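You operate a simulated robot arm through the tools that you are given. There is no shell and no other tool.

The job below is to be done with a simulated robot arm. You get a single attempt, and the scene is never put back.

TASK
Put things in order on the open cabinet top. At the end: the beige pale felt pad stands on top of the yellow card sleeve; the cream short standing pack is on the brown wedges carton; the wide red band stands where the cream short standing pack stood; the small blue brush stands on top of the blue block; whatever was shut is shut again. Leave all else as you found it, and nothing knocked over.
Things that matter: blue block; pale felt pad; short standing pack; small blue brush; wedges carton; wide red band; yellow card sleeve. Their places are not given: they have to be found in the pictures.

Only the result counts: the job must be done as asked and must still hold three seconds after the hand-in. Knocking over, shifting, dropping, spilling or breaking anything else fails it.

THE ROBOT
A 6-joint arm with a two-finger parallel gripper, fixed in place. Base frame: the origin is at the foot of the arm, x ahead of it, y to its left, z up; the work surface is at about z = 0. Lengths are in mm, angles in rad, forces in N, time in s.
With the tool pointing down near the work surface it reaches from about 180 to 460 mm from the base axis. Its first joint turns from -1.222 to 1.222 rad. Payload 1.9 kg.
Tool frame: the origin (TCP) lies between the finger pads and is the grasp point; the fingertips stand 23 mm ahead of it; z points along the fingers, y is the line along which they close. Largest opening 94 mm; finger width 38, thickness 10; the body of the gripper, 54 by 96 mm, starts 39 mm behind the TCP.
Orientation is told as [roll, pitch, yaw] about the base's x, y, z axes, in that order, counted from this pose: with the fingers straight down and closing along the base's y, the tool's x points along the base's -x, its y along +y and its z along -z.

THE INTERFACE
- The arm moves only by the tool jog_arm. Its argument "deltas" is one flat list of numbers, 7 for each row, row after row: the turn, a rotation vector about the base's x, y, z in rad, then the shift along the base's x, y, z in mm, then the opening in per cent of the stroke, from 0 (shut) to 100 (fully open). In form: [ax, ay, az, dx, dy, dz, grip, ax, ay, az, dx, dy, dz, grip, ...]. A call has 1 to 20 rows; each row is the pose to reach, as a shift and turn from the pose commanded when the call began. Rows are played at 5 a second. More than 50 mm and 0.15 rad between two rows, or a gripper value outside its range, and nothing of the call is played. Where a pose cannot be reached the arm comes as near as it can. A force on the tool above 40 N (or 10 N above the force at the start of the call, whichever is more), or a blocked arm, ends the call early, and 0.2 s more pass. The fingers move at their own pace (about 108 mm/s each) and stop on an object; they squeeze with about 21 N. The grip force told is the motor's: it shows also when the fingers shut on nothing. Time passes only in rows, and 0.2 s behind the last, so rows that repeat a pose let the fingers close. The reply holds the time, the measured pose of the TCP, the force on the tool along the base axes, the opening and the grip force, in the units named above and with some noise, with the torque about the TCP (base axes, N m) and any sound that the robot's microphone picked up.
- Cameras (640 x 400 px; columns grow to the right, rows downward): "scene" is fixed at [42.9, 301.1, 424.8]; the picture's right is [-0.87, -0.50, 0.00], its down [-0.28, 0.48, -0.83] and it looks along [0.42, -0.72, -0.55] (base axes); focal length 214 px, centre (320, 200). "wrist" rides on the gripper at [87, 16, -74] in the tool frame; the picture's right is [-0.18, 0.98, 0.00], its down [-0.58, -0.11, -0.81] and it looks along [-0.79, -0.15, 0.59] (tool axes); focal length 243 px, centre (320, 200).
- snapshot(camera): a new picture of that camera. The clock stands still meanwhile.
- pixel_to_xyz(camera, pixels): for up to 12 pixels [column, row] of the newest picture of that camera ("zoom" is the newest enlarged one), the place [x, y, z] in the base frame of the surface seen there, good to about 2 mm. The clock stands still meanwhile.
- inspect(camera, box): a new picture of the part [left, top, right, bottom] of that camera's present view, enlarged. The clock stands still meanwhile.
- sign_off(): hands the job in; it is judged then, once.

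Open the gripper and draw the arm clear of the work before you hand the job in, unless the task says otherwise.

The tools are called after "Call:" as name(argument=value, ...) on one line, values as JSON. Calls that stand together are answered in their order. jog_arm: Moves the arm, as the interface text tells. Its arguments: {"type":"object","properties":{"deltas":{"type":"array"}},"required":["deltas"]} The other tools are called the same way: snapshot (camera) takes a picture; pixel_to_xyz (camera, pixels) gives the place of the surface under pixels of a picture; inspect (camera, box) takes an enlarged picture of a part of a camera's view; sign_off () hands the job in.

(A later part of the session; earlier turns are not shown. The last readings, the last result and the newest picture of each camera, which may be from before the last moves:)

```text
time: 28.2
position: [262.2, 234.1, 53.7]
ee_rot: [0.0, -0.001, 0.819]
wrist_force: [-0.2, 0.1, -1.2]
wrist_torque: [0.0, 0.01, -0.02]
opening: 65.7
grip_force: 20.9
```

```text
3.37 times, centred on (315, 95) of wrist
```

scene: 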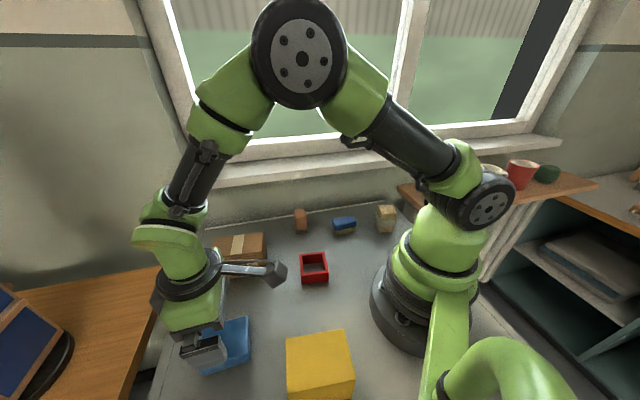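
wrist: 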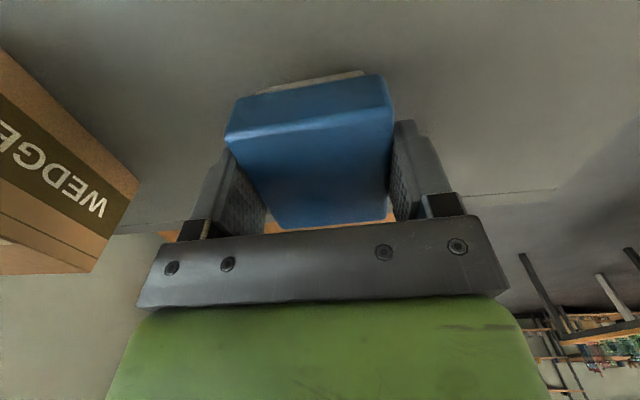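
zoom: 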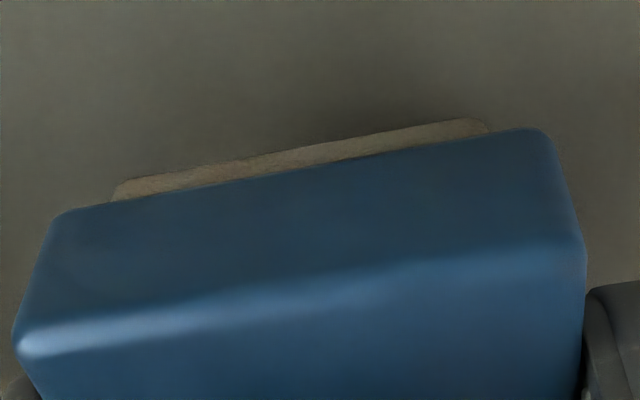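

The strip is now at z≈24, so it rose with the block and is the block's own felt base. Nothing is hidden there. I'll set the block back exactly where it was, open, and lift off.

Call:
jog_arm(deltas=[0, 0, 0, 0, 0, -6, 50, 0, 0, 0, 0, 0, -12, 50, 0, 0, 0, 0, 0, -16, 50, 0, 0, 0, 0, 0, -17.8, 50, 0, 0, 0, 0, 0, -17.8, 60, 0, 0, 0, 0, 0, -17.8, 80, 0, 0, 0, 0, 0, -17.8, 100, 0, 0, 0, 0, 0, -17.8, 100])

Call:
jog_arm(deltas=[0, 0, 0, 0, 0, 20, 100, 0, 0, 0, 0, 0, 50, 100, 0, 0, 0, 0, -20, 90, 100, 0, 0, 0, 0, -60, 130, 100, 0, 0, -0.1, 0, -105, 160, 100, 0, 0, -0.25, 10, -150, 160, 100, 0, 0, -0.4, 15, -195, 160, 100, 0, 0, -0.54, 20, -240, 160, 100, 0, 0, -0.68, 20, -270, 150, 100, 0, 0, -0.82, 20, -300, 140, 100])

Call:
snapshot(camera="wrist")

Call:
snapshot(camera="scene")

Call:
inspect(camera="scene", box=[190, 310, 260, 380])

Call:
pixel_to_xyz(camera="zoom", pixels=[[205, 100], [445, 35], [450, 240], [172, 335]])

```text
time: 30.0
position: [262.3, 235.1, 35.6]
ee_rot: [0.0, -0.001, 0.82]
wrist_force: [-0.2, 0.6, 0.1]
wrist_torque: [0.01, 0.06, 0.04]
opening: 94.0
grip_force: 0.1
```

```text
refused: row 4 steps farther than a row can; nothing moved
```

```text
taken
```

wrist: 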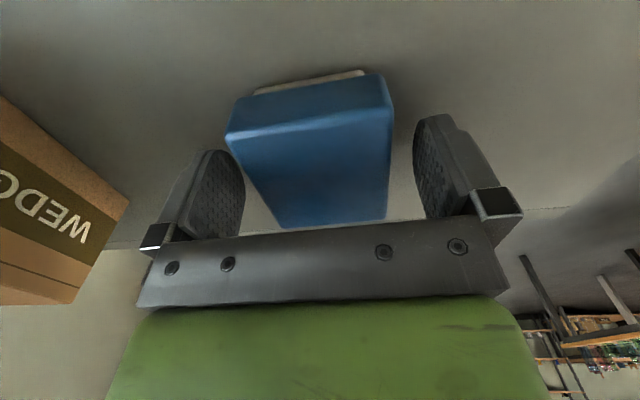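

```text
taken
```

scene: 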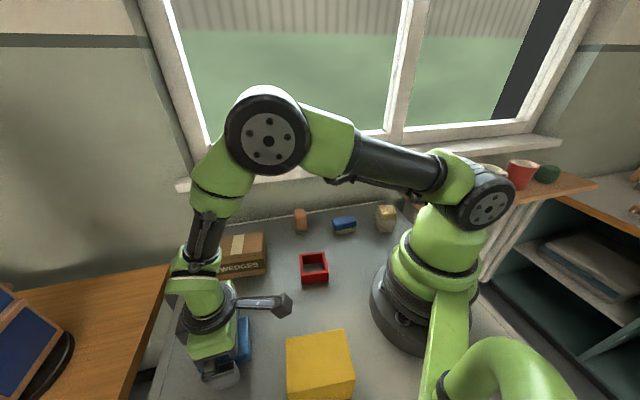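

```text
5.71 times, centred on (225, 345) of scene
```

zoom: 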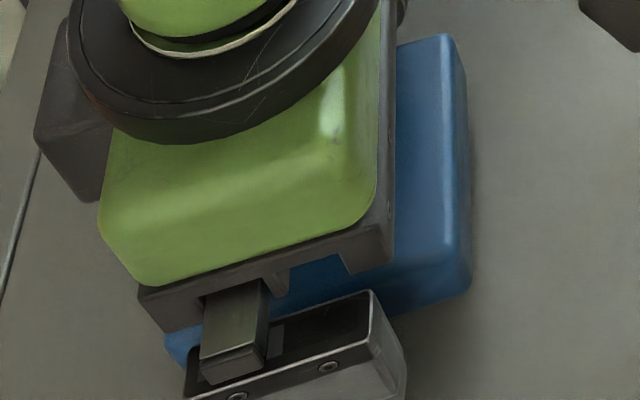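

```text
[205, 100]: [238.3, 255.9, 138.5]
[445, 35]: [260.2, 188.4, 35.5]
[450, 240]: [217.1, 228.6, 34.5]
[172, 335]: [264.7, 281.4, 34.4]
```

The block is back within about 1 mm, with corners at (260,188), (217,229) and (265,281). The second call was refused for too large a step, so I'll retreat again with smaller steps and look at the eraser up close.

Call:
jog_arm(deltas=[0, 0, 0, 0, 0, 30, 100, 0, 0, 0, 0, 0, 60, 100, 0, 0, 0, 0, 0, 100, 100, 0, 0, -0.12, 0, -30, 135, 100, 0, 0, -0.25, 0, -70, 155, 100, 0, 0, -0.38, 0, -115, 165, 100, 0, 0, -0.5, 5, -160, 165, 100, 0, 0, -0.62, 5, -205, 165, 100, 0, 0, -0.74, 5, -245, 165, 100, 0, 0, -0.82, 5, -275, 165, 100])

Call:
jog_arm(deltas=[0, 0.14, 0, 0, 0, -5, 100, 0, 0.28, 0, 0, 0, -10, 100, 0, 0.42, 0, 0, 0, -15, 100, 0, 0.5, 0, 0, 0, -20, 100])

Call:
snapshot(camera="wrist")

Call:
snapshot(camera="scene")

```text
time: 32.2
position: [268.1, -42.5, 198.0]
ee_rot: [0.001, -0.002, -0.002]
wrist_force: [0.1, -0.4, 0.3]
wrist_torque: [-0.02, 0.03, 0.01]
opening: 93.7
grip_force: 0.1
```

```text
time: 33.2
position: [266.6, -41.4, 179.0]
ee_rot: [-0.001, 0.498, -0.001]
wrist_force: [-0.7, 0.0, 0.3]
wrist_torque: [0.0, -0.03, 0.03]
opening: 94.2
grip_force: 0.1
```

```text
taken
```

wrist: 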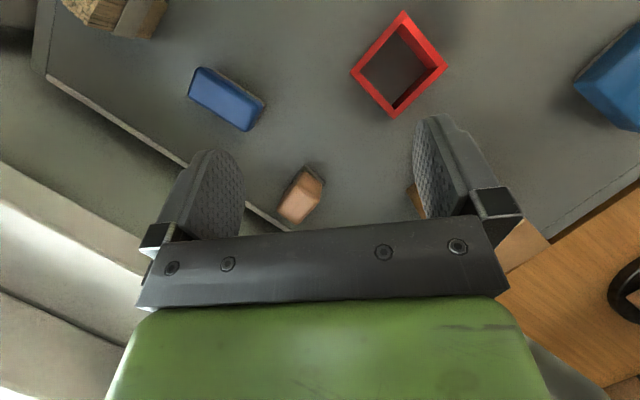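

```text
taken
```

scene: 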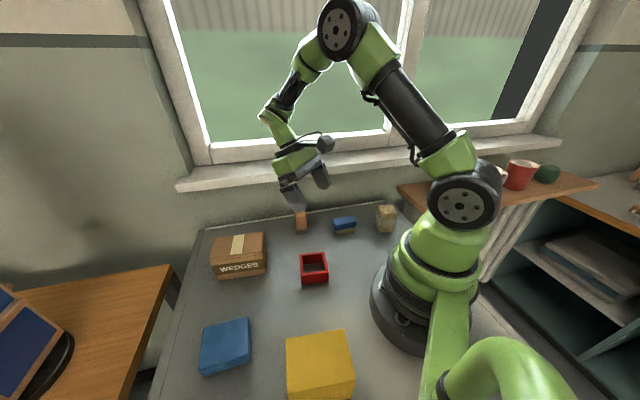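

In this light the eraser at (302,195) looks a pale beige-peach wood. I'll zoom in on each thing and measure.

Call:
inspect(camera="wrist", box=[270, 155, 340, 230])

Call:
inspect(camera="wrist", box=[180, 55, 280, 140])

Call:
pixel_to_xyz(camera="wrist", pixels=[[288, 190], [312, 197], [300, 222], [279, 215], [305, 170], [322, 182], [200, 68], [265, 100], [248, 130], [190, 95], [230, 95], [298, 205]])

Call:
pixel_to_xyz(camera="wrist", pixels=[[404, 12], [446, 67], [394, 117], [352, 70], [400, 28], [435, 67], [395, 105], [362, 70], [400, 60]])

```text
5.33 times, centred on (305, 192) of wrist
```

zoom: 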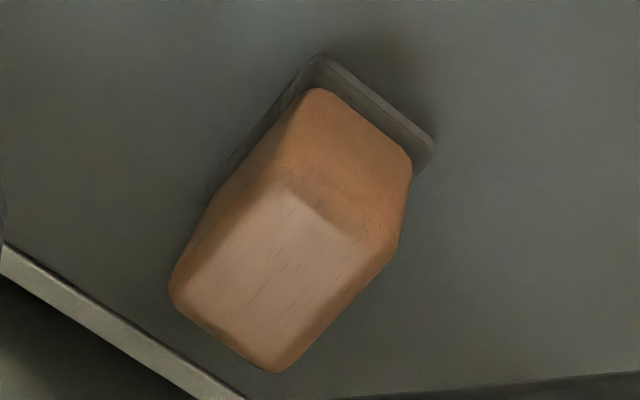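

```text
4.71 times, centred on (230, 98) of wrist
```

zoom: 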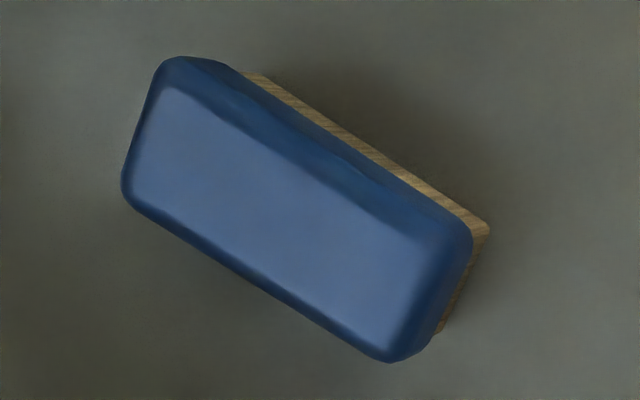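

```text
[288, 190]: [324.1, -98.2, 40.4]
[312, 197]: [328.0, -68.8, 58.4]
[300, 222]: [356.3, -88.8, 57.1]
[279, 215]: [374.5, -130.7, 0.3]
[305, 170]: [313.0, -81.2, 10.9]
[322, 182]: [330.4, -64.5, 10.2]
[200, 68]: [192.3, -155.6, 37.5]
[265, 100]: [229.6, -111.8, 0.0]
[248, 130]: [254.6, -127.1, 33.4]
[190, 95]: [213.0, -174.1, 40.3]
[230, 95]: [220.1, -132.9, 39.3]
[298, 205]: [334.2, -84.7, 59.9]
```

```text
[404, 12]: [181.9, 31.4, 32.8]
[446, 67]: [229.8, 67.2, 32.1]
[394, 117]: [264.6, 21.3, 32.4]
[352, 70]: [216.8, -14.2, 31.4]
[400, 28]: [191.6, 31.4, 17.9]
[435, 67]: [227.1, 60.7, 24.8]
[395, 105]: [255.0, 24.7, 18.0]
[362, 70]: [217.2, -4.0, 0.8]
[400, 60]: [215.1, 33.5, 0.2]
```

The band is a square frame of about 59×59×32 centred at (223,26), with its sides at about 37°. Next I'll measure the brush edges in the present zoom, then the eraser.

Call:
pixel_to_xyz(camera="zoom", pixels=[[175, 90], [150, 195], [380, 335], [415, 245], [165, 65], [125, 190], [385, 358], [465, 235], [487, 228], [440, 325], [260, 215], [400, 180]])

Call:
inspect(camera="wrist", box=[270, 155, 340, 230])

Call:
pixel_to_xyz(camera="zoom", pixels=[[285, 190], [365, 240], [275, 345], [195, 290], [280, 270], [320, 95], [400, 165], [320, 65], [425, 155], [235, 160], [395, 245], [360, 150]])

```text
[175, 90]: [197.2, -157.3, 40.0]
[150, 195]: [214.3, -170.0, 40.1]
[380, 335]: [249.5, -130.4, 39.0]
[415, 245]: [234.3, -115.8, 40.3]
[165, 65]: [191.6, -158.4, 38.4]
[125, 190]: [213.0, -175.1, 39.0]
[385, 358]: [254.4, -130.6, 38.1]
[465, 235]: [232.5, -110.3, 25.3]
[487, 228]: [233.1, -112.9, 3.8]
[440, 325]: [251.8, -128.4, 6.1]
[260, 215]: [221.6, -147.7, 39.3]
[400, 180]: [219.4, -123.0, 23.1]
```

```text
5.33 times, centred on (305, 192) of wrist
```

zoom: 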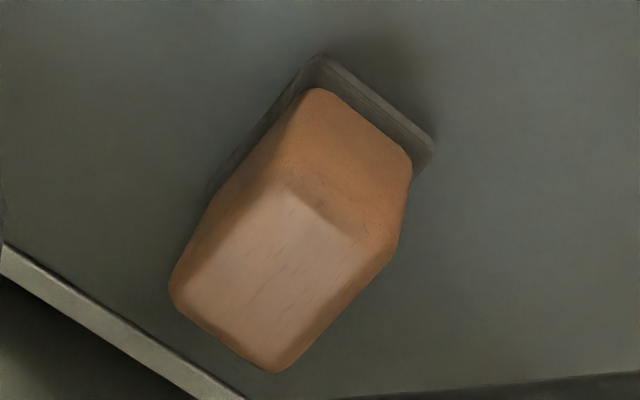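

```text
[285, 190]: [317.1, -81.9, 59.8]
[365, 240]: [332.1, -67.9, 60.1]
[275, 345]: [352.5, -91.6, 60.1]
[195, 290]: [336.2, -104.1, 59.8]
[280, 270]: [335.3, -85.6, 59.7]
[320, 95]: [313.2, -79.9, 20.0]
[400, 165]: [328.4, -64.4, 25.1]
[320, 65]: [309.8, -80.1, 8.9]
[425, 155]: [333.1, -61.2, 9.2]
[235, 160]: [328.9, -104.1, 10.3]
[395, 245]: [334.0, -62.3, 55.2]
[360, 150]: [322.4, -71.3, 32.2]
```

The brush centre is (224,-143), about 63×28 and 40 high, with its long axis at 48°. The eraser centre is (334.5,-86.5), about 41×30 and 60 high, with its long axis at -49°. Now the pack.

Call:
inspect(camera="scene", box=[370, 195, 405, 240])

Call:
pixel_to_xyz(camera="zoom", pixels=[[240, 95], [360, 90], [403, 158], [280, 160], [320, 125], [265, 225], [400, 218], [255, 280], [385, 275], [250, 330], [365, 325], [213, 245]])

Call:
inspect(camera="wrist", box=[30, 0, 190, 60])

Call:
pixel_to_xyz(camera="wrist", pixels=[[68, 5], [88, 22], [110, 28], [125, 8], [160, 10], [154, 36], [130, 35], [115, 15]])

```text
8.89 times, centred on (388, 218) of scene
```

zoom: 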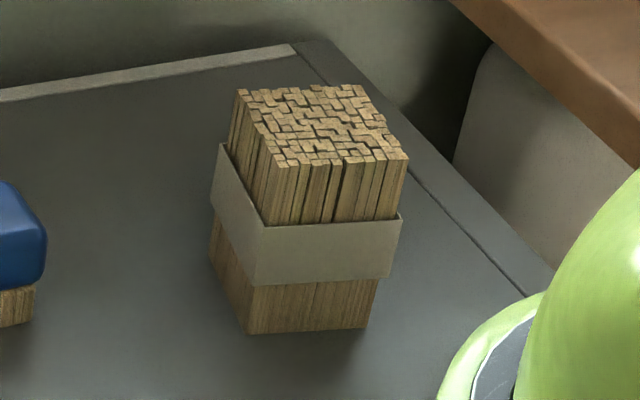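

```text
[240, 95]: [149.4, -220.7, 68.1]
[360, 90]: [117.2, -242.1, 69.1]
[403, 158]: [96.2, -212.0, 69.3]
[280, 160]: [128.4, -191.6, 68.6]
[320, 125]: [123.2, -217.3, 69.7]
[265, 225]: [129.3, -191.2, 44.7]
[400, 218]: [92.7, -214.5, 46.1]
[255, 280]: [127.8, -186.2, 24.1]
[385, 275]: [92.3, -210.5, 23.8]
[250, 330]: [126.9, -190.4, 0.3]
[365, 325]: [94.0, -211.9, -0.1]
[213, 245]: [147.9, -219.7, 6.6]
```

```text
4.00 times, centred on (110, 30) of wrist
```

zoom: 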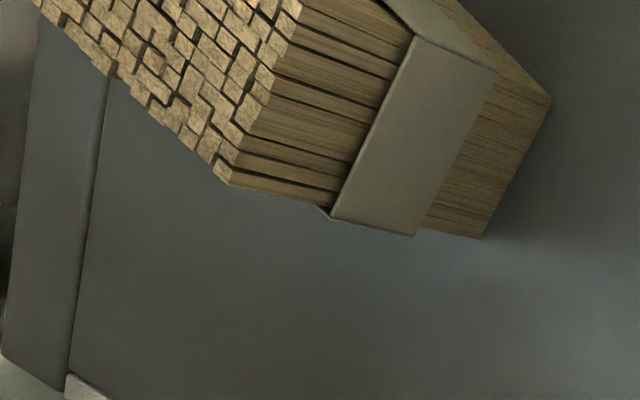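

```text
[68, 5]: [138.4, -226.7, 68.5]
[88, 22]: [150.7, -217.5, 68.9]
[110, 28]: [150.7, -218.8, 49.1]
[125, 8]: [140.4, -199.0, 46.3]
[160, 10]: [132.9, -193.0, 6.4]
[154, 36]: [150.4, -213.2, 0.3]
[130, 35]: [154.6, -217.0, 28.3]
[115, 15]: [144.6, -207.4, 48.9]
```

The pack is about 38×37×69, centred at (123,-217), with edges at about 34°. I'll level the tool, then go above the pack with the fingers partly open.

Call:
jog_arm(deltas=[0, -0.14, 0, 0, 0, 5, 100, 0, -0.28, 0, 0, 0, 10, 100, 0, -0.42, 0, 0, 0, 15, 100, 0, -0.5, 0, 0, 0, 20, 100])

Call:
jog_arm(deltas=[0, 0, -0.14, -20, -25, 0, 100, 0, 0, -0.28, -40, -50, 0, 95, 0, 0, -0.42, -60, -75, 0, 90, 0, 0, -0.56, -82, -100, 0, 85, 0, 0, -0.7, -103, -125, 0, 80, 0, 0, -0.84, -124, -150, -10, 75, 0, 0, -0.975, -145, -175.5, -30, 75, 0, 0, -0.975, -145, -175.5, -60, 75])

Call:
inspect(camera="scene", box=[300, 130, 440, 250])

Call:
snapshot(camera="wrist")

```text
time: 34.2
position: [266.5, -40.5, 199.2]
ee_rot: [-0.001, -0.006, 0.0]
wrist_force: [0.2, -0.6, -0.1]
wrist_torque: [0.0, 0.03, -0.02]
opening: 94.0
grip_force: 0.2
```

```text
time: 36.0
position: [122.3, -216.7, 140.2]
ee_rot: [0.001, -0.003, -0.975]
wrist_force: [0.2, -0.1, -0.2]
wrist_torque: [0.02, 0.01, 0.01]
opening: 70.6
grip_force: 0.1
```

```text
3.33 times, centred on (370, 190) of scene
```

zoom: 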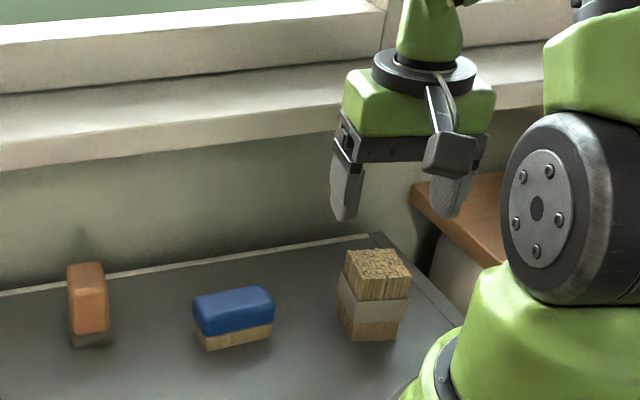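

```text
taken
```

wrist: 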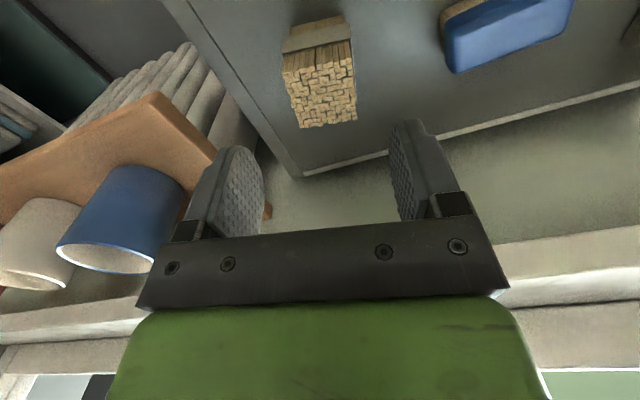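

The fingers line up with the pack at (320,70). A shelf with cups is close by, so I'll check its distance before going down.

Call:
pixel_to_xyz(camera="wrist", pixels=[[212, 155], [155, 95], [175, 185], [240, 120], [190, 50], [300, 172], [285, 70], [355, 50], [300, 127], [357, 120], [330, 90]])

```text
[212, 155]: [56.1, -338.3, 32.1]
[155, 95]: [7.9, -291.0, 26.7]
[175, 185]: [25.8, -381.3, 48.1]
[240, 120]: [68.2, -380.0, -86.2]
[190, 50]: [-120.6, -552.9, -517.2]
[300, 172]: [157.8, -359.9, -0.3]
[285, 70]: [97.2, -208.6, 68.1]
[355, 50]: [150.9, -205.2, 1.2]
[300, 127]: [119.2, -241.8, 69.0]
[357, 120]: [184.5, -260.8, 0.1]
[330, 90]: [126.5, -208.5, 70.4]
```

The shelf is clear, with its nearest point about 60 mm from the finger. I'll go down to z≈43 and close on the pack.

Call:
jog_arm(deltas=[0, 0, 0, 0.5, 0, -30, 75, 0, 0, 0, 0.5, 0, -60, 75, 0, 0, 0, 0.5, 0, -85, 75, 0, 0, 0, 0.5, 0, -97, 75, 0, 0, 0, 0.5, 0, -97, 75])

Call:
inspect(camera="scene", box=[340, 150, 440, 250])

Call:
snapshot(camera="wrist")

```text
time: 37.2
position: [121.0, -216.9, 43.8]
ee_rot: [0.002, -0.004, -0.973]
wrist_force: [0.9, -0.4, 0.1]
wrist_torque: [-0.01, -0.01, 0.01]
opening: 70.4
grip_force: 0.1
```

```text
4.00 times, centred on (390, 200) of scene
```

zoom: 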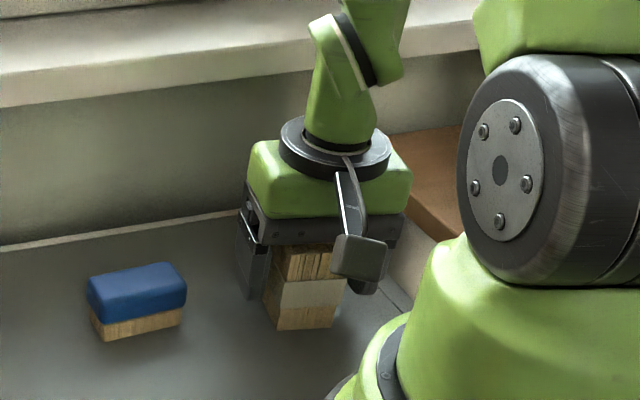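

```text
taken
```

wrist: 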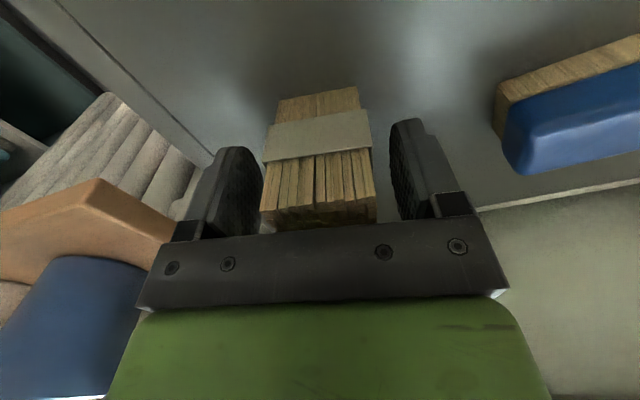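

The pack sits between the fingers with a gap on both sides. I'll close on it and lift slightly.

Call:
jog_arm(deltas=[0, 0, 0, 0, 0, 0, 55, 0, 0, 0, 0, 0, 0, 42, 0, 0, 0, 0, 0, 0, 32, 0, 0, 0, 0, 0, 0, 25, 0, 0, 0, 0, 0, 0, 25, 0, 0, 0, 0, 0, 4, 25, 0, 0, 0, 0, 0, 12, 25, 0, 0, 0, 0, 0, 25, 25, 0, 0, 0, 0, 0, 25, 25])

Call:
inspect(camera="scene", box=[340, 150, 440, 250])

Call:
snapshot(camera="wrist")

```text
time: 39.2
position: [122.2, -216.6, 69.5]
ee_rot: [0.001, -0.001, -0.974]
wrist_force: [0.5, 0.9, -0.1]
wrist_torque: [-0.03, 0.02, 0.03]
opening: 44.6
grip_force: 21.0
```

```text
4.00 times, centred on (390, 200) of scene
```

zoom: 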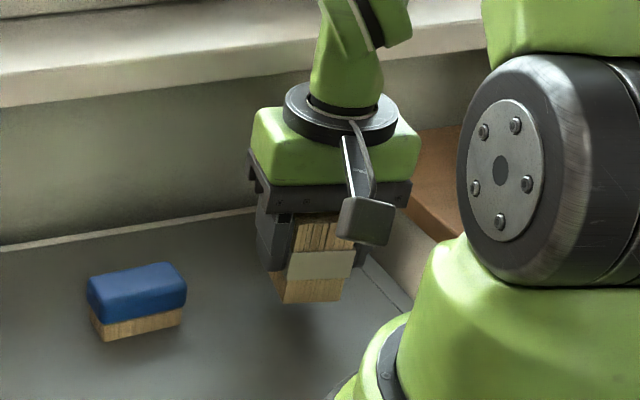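

```text
taken
```

wrist: 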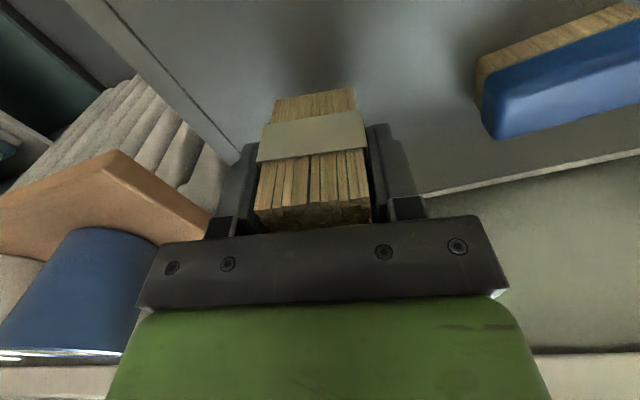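

The pack is held upright at 44.6 mm opening. I'll raise it and carry it across to above the carton's centre at (376,96).

Call:
jog_arm(deltas=[0, 0, 0, 0, 0, 40, 25, 0, 0, 0, 0, 0, 80, 25, 0, 0, 0, 0, 0, 120, 25, 0, 0, 0.012, 28, 34, 120, 25, 0, 0, 0.025, 56, 69, 120, 25, 0, 0, 0.037, 84, 104, 120, 25, 0, 0, 0.05, 112, 139, 120, 25, 0, 0, 0.062, 140, 174, 120, 25, 0, 0, 0.075, 169, 208, 120, 25, 0, 0, 0.09, 197, 243, 120, 25, 0, 0, 0.105, 226, 278, 120, 25, 0, 0, 0.118, 254, 312.5, 120, 25, 0, 0, 0.118, 254, 312.5, 100, 25, 0, 0, 0.118, 254, 312.5, 80, 25])

Call:
snapshot(camera="wrist")

Call:
snapshot(camera="scene")

Call:
inspect(camera="scene", box=[180, 170, 300, 290])

```text
time: 42.2
position: [376.9, 96.1, 148.7]
ee_rot: [0.0, -0.002, -0.856]
wrist_force: [-0.5, -0.7, -1.3]
wrist_torque: [0.0, 0.01, 0.01]
opening: 44.6
grip_force: 21.2
```

```text
taken
```

wrist: 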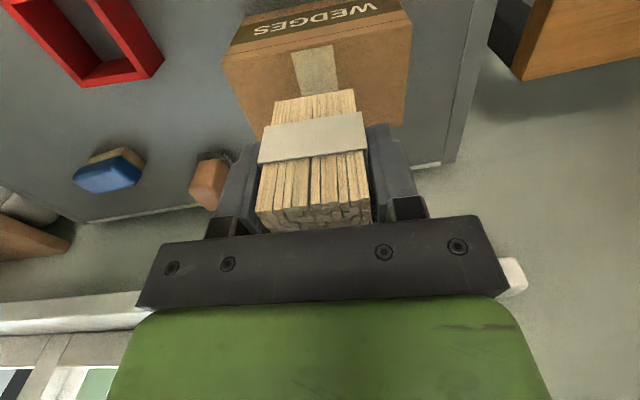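

```text
taken
```

scene: 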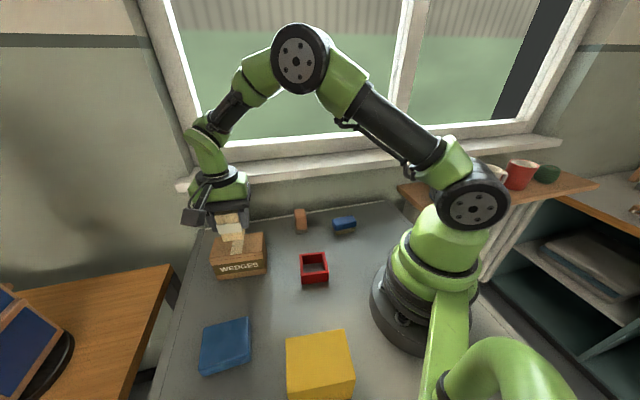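

```text
3.33 times, centred on (240, 230) of scene
```

zoom: 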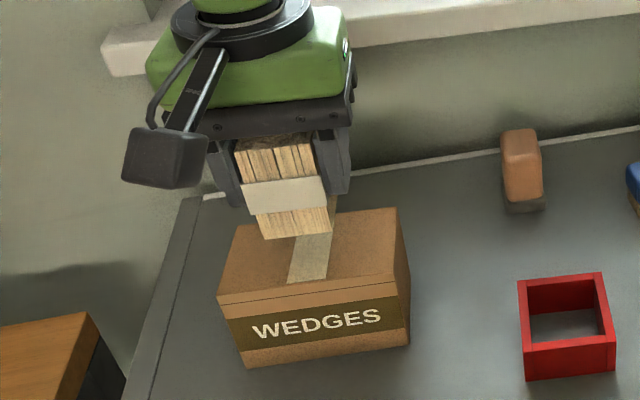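

The pack hangs above the carton. I'll recheck the corners of the carton's top before lowering.

Call:
pixel_to_xyz(camera="zoom", pixels=[[244, 226], [395, 210], [408, 284], [220, 298], [290, 280], [325, 277], [300, 255], [255, 237], [333, 232]])

Call:
pixel_to_xyz(camera="wrist", pixels=[[225, 55], [410, 25], [404, 122], [252, 138], [318, 70]])

```text
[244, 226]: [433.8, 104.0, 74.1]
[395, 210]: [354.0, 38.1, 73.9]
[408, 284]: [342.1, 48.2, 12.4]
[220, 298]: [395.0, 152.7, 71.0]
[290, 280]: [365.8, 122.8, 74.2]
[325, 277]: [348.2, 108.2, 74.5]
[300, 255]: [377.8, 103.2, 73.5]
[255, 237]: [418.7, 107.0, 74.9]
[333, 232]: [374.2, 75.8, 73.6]
```

```text
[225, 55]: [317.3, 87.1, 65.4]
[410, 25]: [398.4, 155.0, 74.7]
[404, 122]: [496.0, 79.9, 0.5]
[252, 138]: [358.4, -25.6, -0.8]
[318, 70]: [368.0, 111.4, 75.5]
```

The carton's centre is confirmed at (375.6,95.9) with its top at 74.5. I'll lower the pack 29 mm and read the force.

Call:
jog_arm(deltas=[0, 0, 0, -0.5, 0, -10, 25, 0, 0, 0, -0.5, 0, -20, 25, 0, 0, 0, -0.5, 0, -26, 25, 0, 0, 0, -0.5, 0, -29, 25, 0, 0, 0, -0.5, 0, -29, 25])

Call:
inspect(camera="scene", box=[200, 200, 280, 280])

```text
time: 43.4
position: [376.2, 97.0, 119.4]
ee_rot: [-0.001, -0.001, -0.856]
wrist_force: [0.1, -0.4, -0.1]
wrist_torque: [0.0, 0.01, 0.0]
opening: 44.5
grip_force: 20.7
```

```text
5.00 times, centred on (240, 240) of scene
```

zoom: 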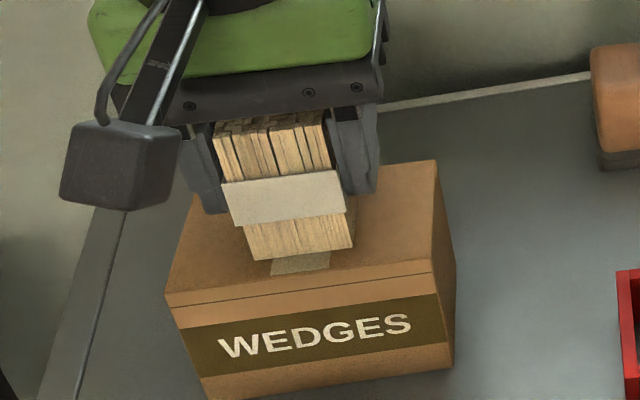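

No contact force yet. I'll lower in small steps and then release when seated.

Call:
jog_arm(deltas=[0, 0, 0, 0, 0, -0.5, 25, 0, 0, 0, 0, 0, -1, 25, 0, 0, 0, 0, 0, -1.3, 25, 0, 0, 0, 0, 0, -1.3, 25])

```text
time: 44.4
position: [376.6, 96.1, 118.6]
ee_rot: [0.002, -0.004, -0.857]
wrist_force: [-2.5, -0.5, 19.1]
wrist_torque: [-0.1, 0.12, -0.04]
opening: 44.7
grip_force: 21.2
```

The force of 19 N upward shows the pack is seated. I'll open slowly and then draw straight up.

Call:
jog_arm(deltas=[0, 0, 0, 0, 0, 0.5, 25, 0, 0, 0, 0, 0, 0.7, 50, 0, 0, 0, 0, 0, 0.7, 60, 0, 0, 0, 0, 0, 0.7, 75, 0, 0, 0, 0, 0, 0.7, 85, 0, 0, 0, 0, 0, 10, 85, 0, 0, 0, 0, 0, 30, 85, 0, 0, 0, 0, 0, 70, 85, 0, 0, 0, 0, 0, 110, 85])

Call:
snapshot(camera="scene")

Call:
inspect(camera="scene", box=[200, 200, 280, 280])

Call:
snapshot(camera="wrist")

```text
time: 46.4
position: [374.4, 97.4, 228.8]
ee_rot: [-0.001, -0.002, -0.857]
wrist_force: [0.2, 0.5, 0.9]
wrist_torque: [0.01, -0.02, -0.03]
opening: 79.8
grip_force: 0.1
```

```text
taken
```

scene: 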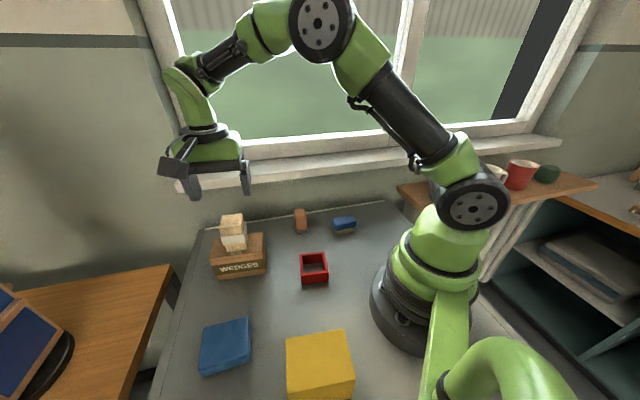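

```text
5.00 times, centred on (240, 240) of scene
```

zoom: 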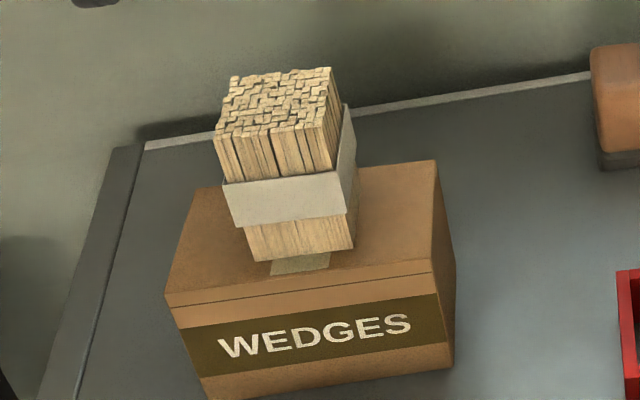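

```text
taken
```

wrist: 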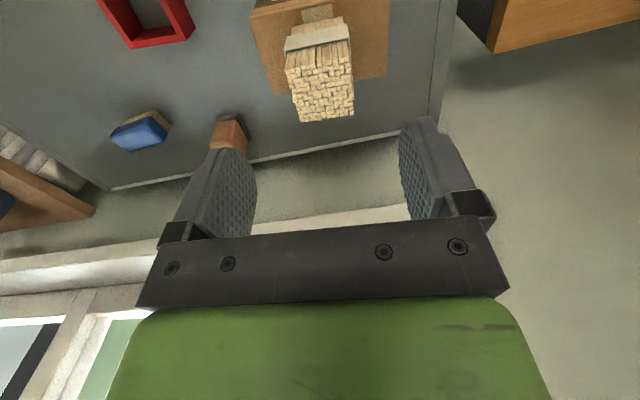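

The pack stands upright on the carton and looks plainly cream in this light. Next is the band, which I'll measure again precisely.

Call:
inspect(camera="scene", box=[290, 240, 340, 290])

```text
8.00 times, centred on (315, 265) of scene
```

zoom: 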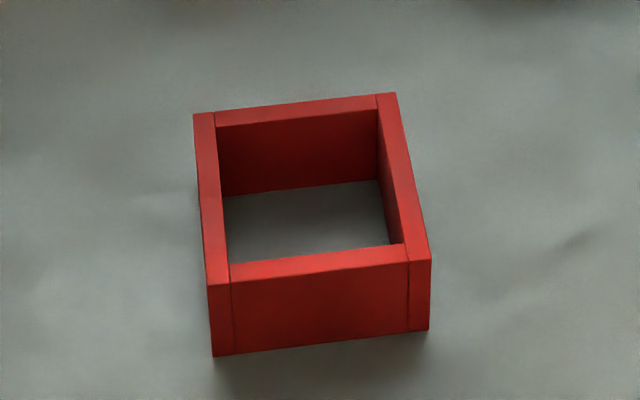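

Call:
pixel_to_xyz(camera="zoom", pixels=[[196, 116], [394, 95], [428, 258], [209, 282], [300, 108], [318, 265], [205, 200], [413, 180], [213, 352], [427, 328], [300, 200]])

```text
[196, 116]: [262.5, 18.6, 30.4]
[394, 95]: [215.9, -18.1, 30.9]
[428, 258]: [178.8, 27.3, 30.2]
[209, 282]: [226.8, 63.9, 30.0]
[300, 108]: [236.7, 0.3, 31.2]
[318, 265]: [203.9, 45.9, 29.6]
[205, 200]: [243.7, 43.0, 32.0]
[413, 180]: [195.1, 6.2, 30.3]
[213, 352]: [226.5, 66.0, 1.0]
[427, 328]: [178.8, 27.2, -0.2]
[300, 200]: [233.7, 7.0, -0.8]
```

The band's centre is about (221,24.5), with its sides at about 38°. I'll move above it with the gripper fully open and the closing line along 38°.

Call:
jog_arm(deltas=[0, 0, 0, -30, -14, 0, 100, 0, 0, -0.01, -65, -30, 0, 100, 0, 0, -0.02, -105, -49, -20, 100, 0, 0, -0.047, -140, -65, -50, 100, 0, 0, -0.047, -155, -72, -90, 100, 0, 0, -0.047, -155, -72, -125, 100, 0, 0, -0.047, -155, -72, -125, 100])

Call:
snapshot(camera="wrist")

Call:
inspect(camera="scene", box=[250, 180, 370, 300])

```text
time: 48.0
position: [218.8, 21.5, 103.7]
ee_rot: [0.001, -0.002, -0.904]
wrist_force: [0.1, -0.1, 0.2]
wrist_torque: [0.02, 0.01, 0.04]
opening: 93.7
grip_force: 0.0
```

```text
taken
```

wrist: 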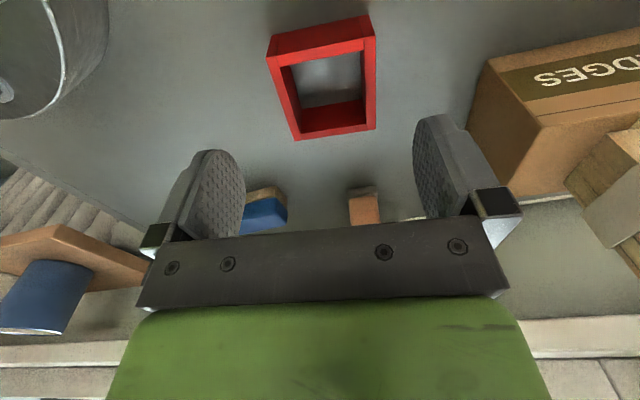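

```text
3.33 times, centred on (310, 240) of scene
```

zoom: 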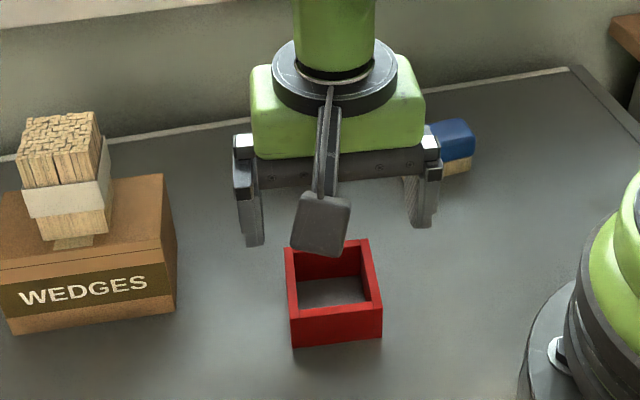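

I'll refine the band's centre from the wrist view before going down.

Call:
pixel_to_xyz(camera="wrist", pixels=[[268, 53], [374, 37], [375, 127], [297, 138], [320, 45], [336, 131], [284, 98], [371, 85]])

```text
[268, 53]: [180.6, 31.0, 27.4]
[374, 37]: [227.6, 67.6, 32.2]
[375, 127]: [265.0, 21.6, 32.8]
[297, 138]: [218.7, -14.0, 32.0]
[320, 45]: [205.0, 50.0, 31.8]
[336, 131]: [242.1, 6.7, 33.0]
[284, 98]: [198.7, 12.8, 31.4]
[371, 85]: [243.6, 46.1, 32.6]
```

The two cameras put the centre at about (222,25). I'll shift there, go down to z≈27 and look before closing.

Call:
jog_arm(deltas=[0, 0, 0, 3, 3.5, -20, 100, 0, 0, 0, 3, 3.5, -45, 100, 0, 0, 0, 3, 3.5, -65, 100, 0, 0, 0, 3, 3.5, -77, 100, 0, 0, 0, 3, 3.5, -77, 100])

Call:
snapshot(camera="wrist")

Call:
inspect(camera="scene", box=[250, 180, 370, 300])

```text
time: 49.2
position: [222.5, 26.4, 26.9]
ee_rot: [0.001, -0.003, -0.902]
wrist_force: [0.5, -0.7, 0.6]
wrist_torque: [0.0, 0.02, 0.0]
opening: 94.1
grip_force: 0.2
```

```text
taken
```

wrist: 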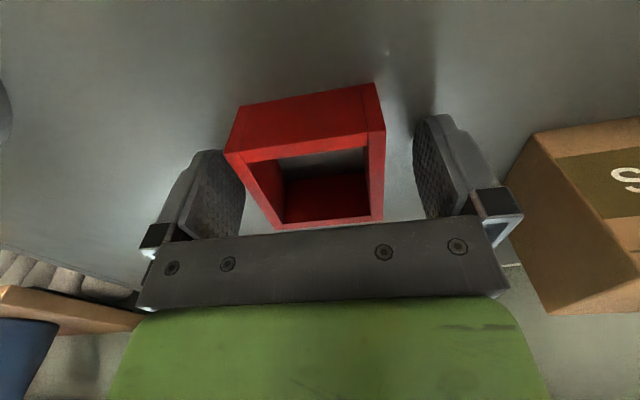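

```text
3.33 times, centred on (310, 240) of scene
```

zoom: 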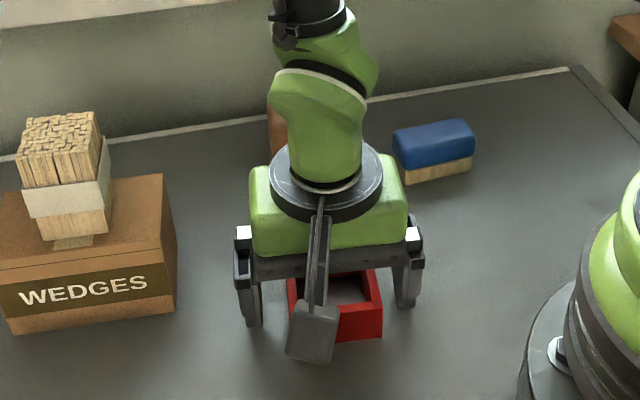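

The band sits squarely between the fingers. I'll close, then lift it 20 mm and check.

Call:
jog_arm(deltas=[0, 0, 0, 0, 0, 0, 80, 0, 0, 0, 0, 0, 0, 65, 0, 0, 0, 0, 0, 0, 55, 0, 0, 0, 0, 0, 0, 48, 0, 0, 0, 0, 0, 0, 48, 0, 0, 0, 0, 0, 4, 48, 0, 0, 0, 0, 0, 12, 48, 0, 0, 0, 0, 0, 25, 48, 0, 0, 0, 0, 0, 25, 48])

Call:
snapshot(camera="wrist")

Call:
inspect(camera="scene", box=[250, 180, 370, 300])

```text
time: 51.2
position: [221.8, 28.2, 50.9]
ee_rot: [0.0, -0.002, -0.902]
wrist_force: [0.4, 1.0, -0.7]
wrist_torque: [-0.01, -0.02, 0.01]
opening: 60.7
grip_force: 21.3
```

```text
taken
```

wrist: 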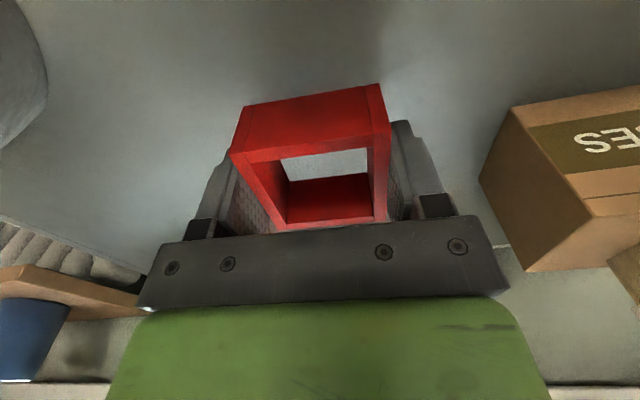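

```text
3.33 times, centred on (310, 240) of scene
```

zoom: 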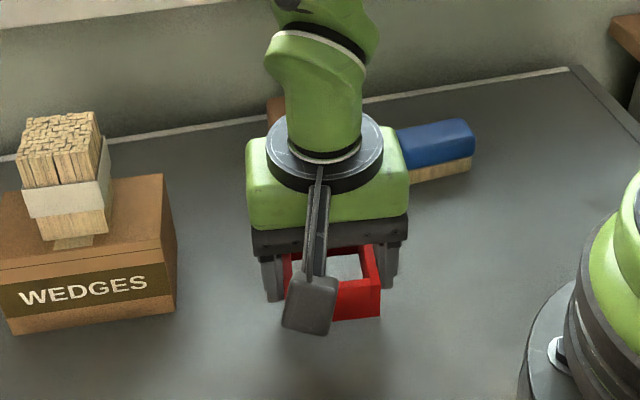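

The band is held level at 60.7 mm. I'll carry it round, bowing outward from the base, to above the pack's old place at (123,-217).

Call:
jog_arm(deltas=[0, 0, 0, 0, 0, 35, 48, 0, 0, 0, 0, 0, 70, 48, 0, 0, 0, 15, -25, 100, 48, 0, 0, -0.01, 30, -60, 110, 48, 0, 0, -0.02, 30, -100, 110, 48, 0, 0, -0.03, 20, -140, 110, 48, 0, 0, -0.04, 0, -180, 110, 48, 0, 0, -0.05, -35, -212, 110, 48, 0, 0, -0.06, -70, -235, 100, 48, 0, 0, -0.07, -99.2, -243, 75, 48, 0, 0, -0.07, -99.2, -243, 45, 48, 0, 0, -0.07, -99.2, -243, 20, 48, 0, 0, -0.07, -99.2, -243, 20, 48])

Call:
snapshot(camera="wrist")

Call:
snapshot(camera="scene")

Call:
inspect(camera="scene", box=[320, 150, 440, 260])

```text
time: 54.0
position: [125.9, -215.4, 68.3]
ee_rot: [0.0, -0.003, -0.975]
wrist_force: [0.4, -0.8, -0.2]
wrist_torque: [-0.01, 0.01, -0.03]
opening: 60.9
grip_force: 21.4
```

```text
taken
```

wrist: 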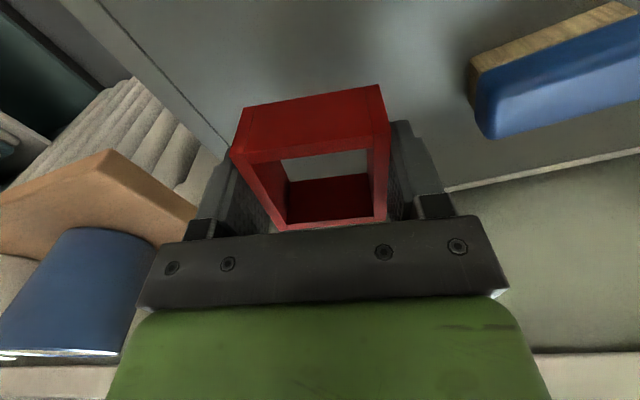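

```text
taken
```

scene: 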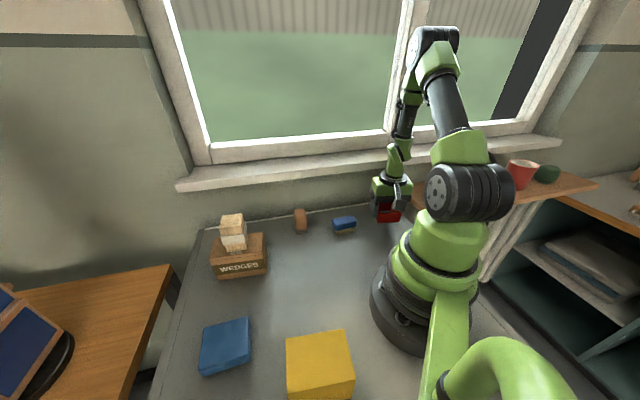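

```text
3.64 times, centred on (380, 205) of scene
```

zoom: 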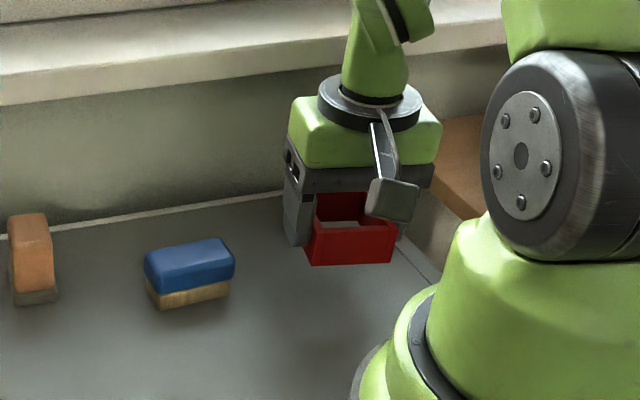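

The band hangs about 40 mm above the spot. The surface has a seam near its edge at (420,262) in the zoom, so I'll check where that lies before setting down.

Call:
pixel_to_xyz(camera="zoom", pixels=[[405, 245], [420, 260], [436, 280], [415, 245], [425, 255], [435, 265], [440, 272]])

Call:
pixel_to_xyz(camera="wrist", pixels=[[120, 20], [150, 65], [180, 105], [210, 145], [100, 20], [130, 65], [165, 110]])

```text
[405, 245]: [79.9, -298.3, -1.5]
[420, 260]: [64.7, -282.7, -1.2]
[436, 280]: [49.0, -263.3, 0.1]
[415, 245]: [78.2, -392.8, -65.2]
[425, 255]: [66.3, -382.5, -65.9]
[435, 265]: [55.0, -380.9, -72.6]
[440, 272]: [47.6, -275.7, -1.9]
```

```text
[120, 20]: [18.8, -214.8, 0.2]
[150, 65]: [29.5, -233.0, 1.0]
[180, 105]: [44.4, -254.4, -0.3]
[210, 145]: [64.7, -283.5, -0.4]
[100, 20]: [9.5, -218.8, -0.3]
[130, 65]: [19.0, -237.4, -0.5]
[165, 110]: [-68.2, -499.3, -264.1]
```

The edge lies well clear at around (50,-263). I'll correct by (-2.5,-1) and lower 44 mm.

Call:
jog_arm(deltas=[0, 0, 0, -2.5, -1, -15, 48, 0, 0, 0, -2.5, -1, -30, 48, 0, 0, 0, -2.5, -1, -40, 48, 0, 0, 0, -2.5, -1, -43.5, 48, 0, 0, 0, -2.5, -1, -44.5, 48, 0, 0, 0, -2.5, -1, -44.5, 48])

Call:
inspect(camera="scene", box=[340, 170, 430, 260])

```text
time: 55.4
position: [121.6, -216.3, 25.2]
ee_rot: [0.001, -0.005, -0.972]
wrist_force: [2.7, 0.4, 20.5]
wrist_torque: [-0.01, -0.03, -0.03]
opening: 60.7
grip_force: 20.8
```

```text
4.44 times, centred on (385, 215) of scene
```

zoom: 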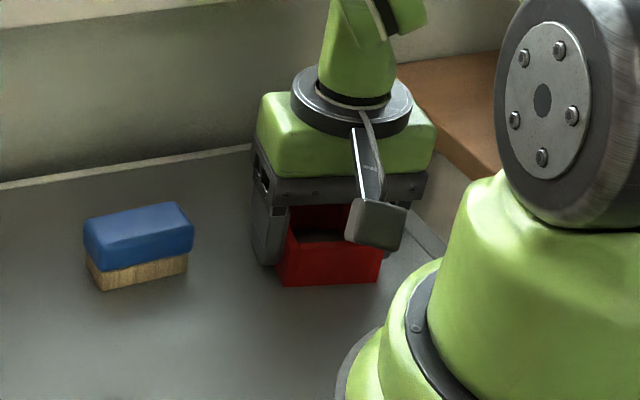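

The band is seated, with 20 N upward. I'll open and draw straight up.

Call:
jog_arm(deltas=[0, 0, 0, 0, 0, 0.6, 48, 0, 0, 0, 0, 0, 0.8, 65, 0, 0, 0, 0, 0, 0.8, 80, 0, 0, 0, 0, 0, 0.8, 95, 0, 0, 0, 0, 0, 0.8, 95, 0, 0, 0, 0, 0, 15, 95, 0, 0, 0, 0, 0, 45, 95, 0, 0, 0, 0, 0, 90, 95, 0, 0, 0, 0, 0, 130, 95])

Call:
inspect(camera="scene", box=[290, 170, 430, 260])

Call:
snapshot(camera="wrist")

Call:
pixel_to_xyz(camera="wrist", pixels=[[330, 60], [300, 30], [360, 30], [330, 90]])

```text
time: 57.4
position: [122.5, -216.1, 157.6]
ee_rot: [0.0, -0.002, -0.971]
wrist_force: [0.5, 0.5, 0.4]
wrist_torque: [-0.02, 0.0, -0.01]
opening: 89.6
grip_force: 0.0
```

```text
4.44 times, centred on (360, 215) of scene
```

zoom: 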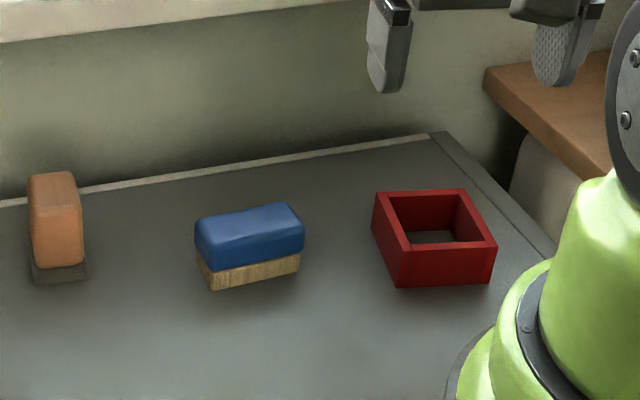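

```text
taken
```

wrist: 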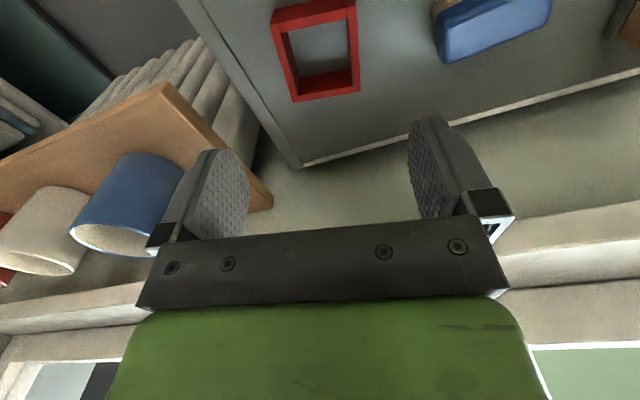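

```text
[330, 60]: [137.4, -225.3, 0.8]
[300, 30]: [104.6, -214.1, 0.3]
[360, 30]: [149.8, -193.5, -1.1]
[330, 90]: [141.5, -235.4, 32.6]
```

The band stands on the pack's old place. I'll check its centre, and get the brush's top again from the scene camera.

Call:
inspect(camera="scene", box=[290, 170, 430, 260])

Call:
pixel_to_xyz(camera="zoom", pixels=[[377, 195], [463, 191], [494, 246], [401, 252], [200, 222], [290, 206], [302, 235], [205, 262], [250, 220], [245, 270], [210, 285], [298, 268]])

```text
4.44 times, centred on (360, 215) of scene
```

zoom: 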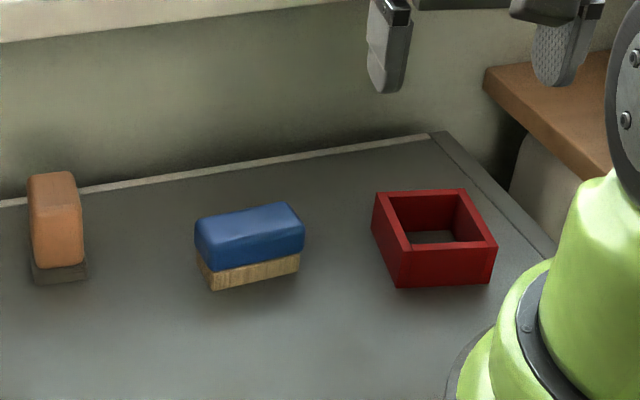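

```text
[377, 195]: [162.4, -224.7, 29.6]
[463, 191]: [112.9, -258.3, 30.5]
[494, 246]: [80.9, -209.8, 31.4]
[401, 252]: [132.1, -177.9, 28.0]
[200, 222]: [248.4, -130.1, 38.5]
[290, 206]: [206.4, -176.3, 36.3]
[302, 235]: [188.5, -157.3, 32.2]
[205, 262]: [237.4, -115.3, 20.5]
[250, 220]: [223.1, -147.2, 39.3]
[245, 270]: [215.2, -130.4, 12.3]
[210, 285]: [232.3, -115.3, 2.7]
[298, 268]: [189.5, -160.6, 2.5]
```

The band is centred at (122,-218), matching the pack's old centre. Next is the brush at (223,-144). I'll turn to yaw 0.843 above it.

Call:
jog_arm(deltas=[0, 0, 0.14, 8, 6, 0, 90, 0, 0, 0.28, 16, 11, 0, 80, 0, 0, 0.42, 24, 17, 0, 70, 0, 0, 0.56, 32, 22, 0, 60, 0, 0, 0.7, 40, 28, 0, 60, 0, 0, 0.84, 48, 34, 0, 60, 0, 0, 0.98, 56, 40, 0, 60, 0, 0, 1.12, 64, 45, 0, 60, 0, 0, 1.26, 72, 51, 0, 60, 0, 0, 1.4, 80, 57, 0, 60, 0, 0, 1.54, 88, 63, 0, 60, 0, 0, 1.68, 95, 68, 0, 60, 0, 0, 1.814, 100.8, 72.3, -10, 60, 0, 0, 1.814, 100.8, 72.3, -40, 60, 0, 0, 1.814, 100.8, 72.3, -40, 60])

Call:
snapshot(camera="wrist")

Call:
inspect(camera="scene", box=[290, 170, 430, 260])

```text
time: 60.6
position: [222.8, -144.5, 115.6]
ee_rot: [0.001, -0.002, 0.84]
wrist_force: [0.3, 0.1, -0.2]
wrist_torque: [0.02, -0.01, -0.01]
opening: 56.5
grip_force: 0.1
```

```text
taken
```

wrist: 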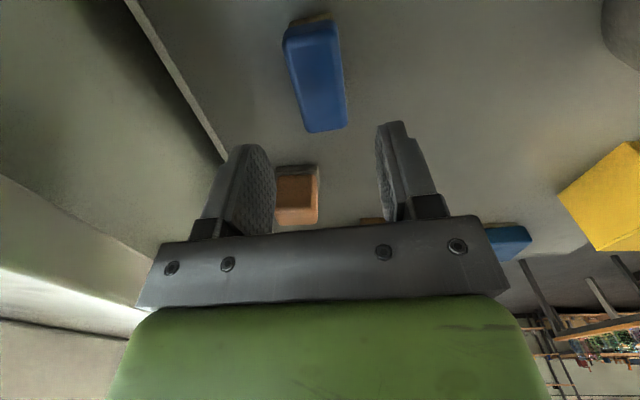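

```text
4.44 times, centred on (360, 215) of scene
```

zoom: 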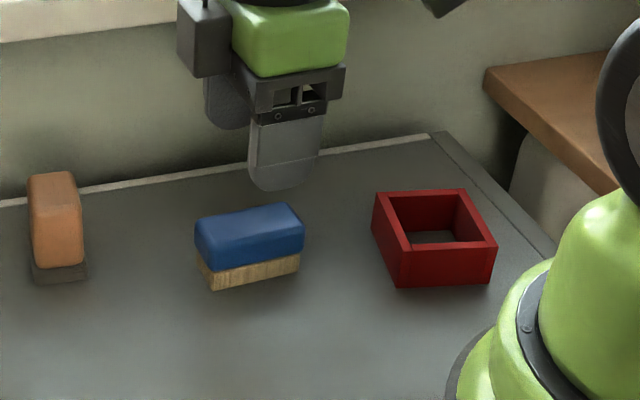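

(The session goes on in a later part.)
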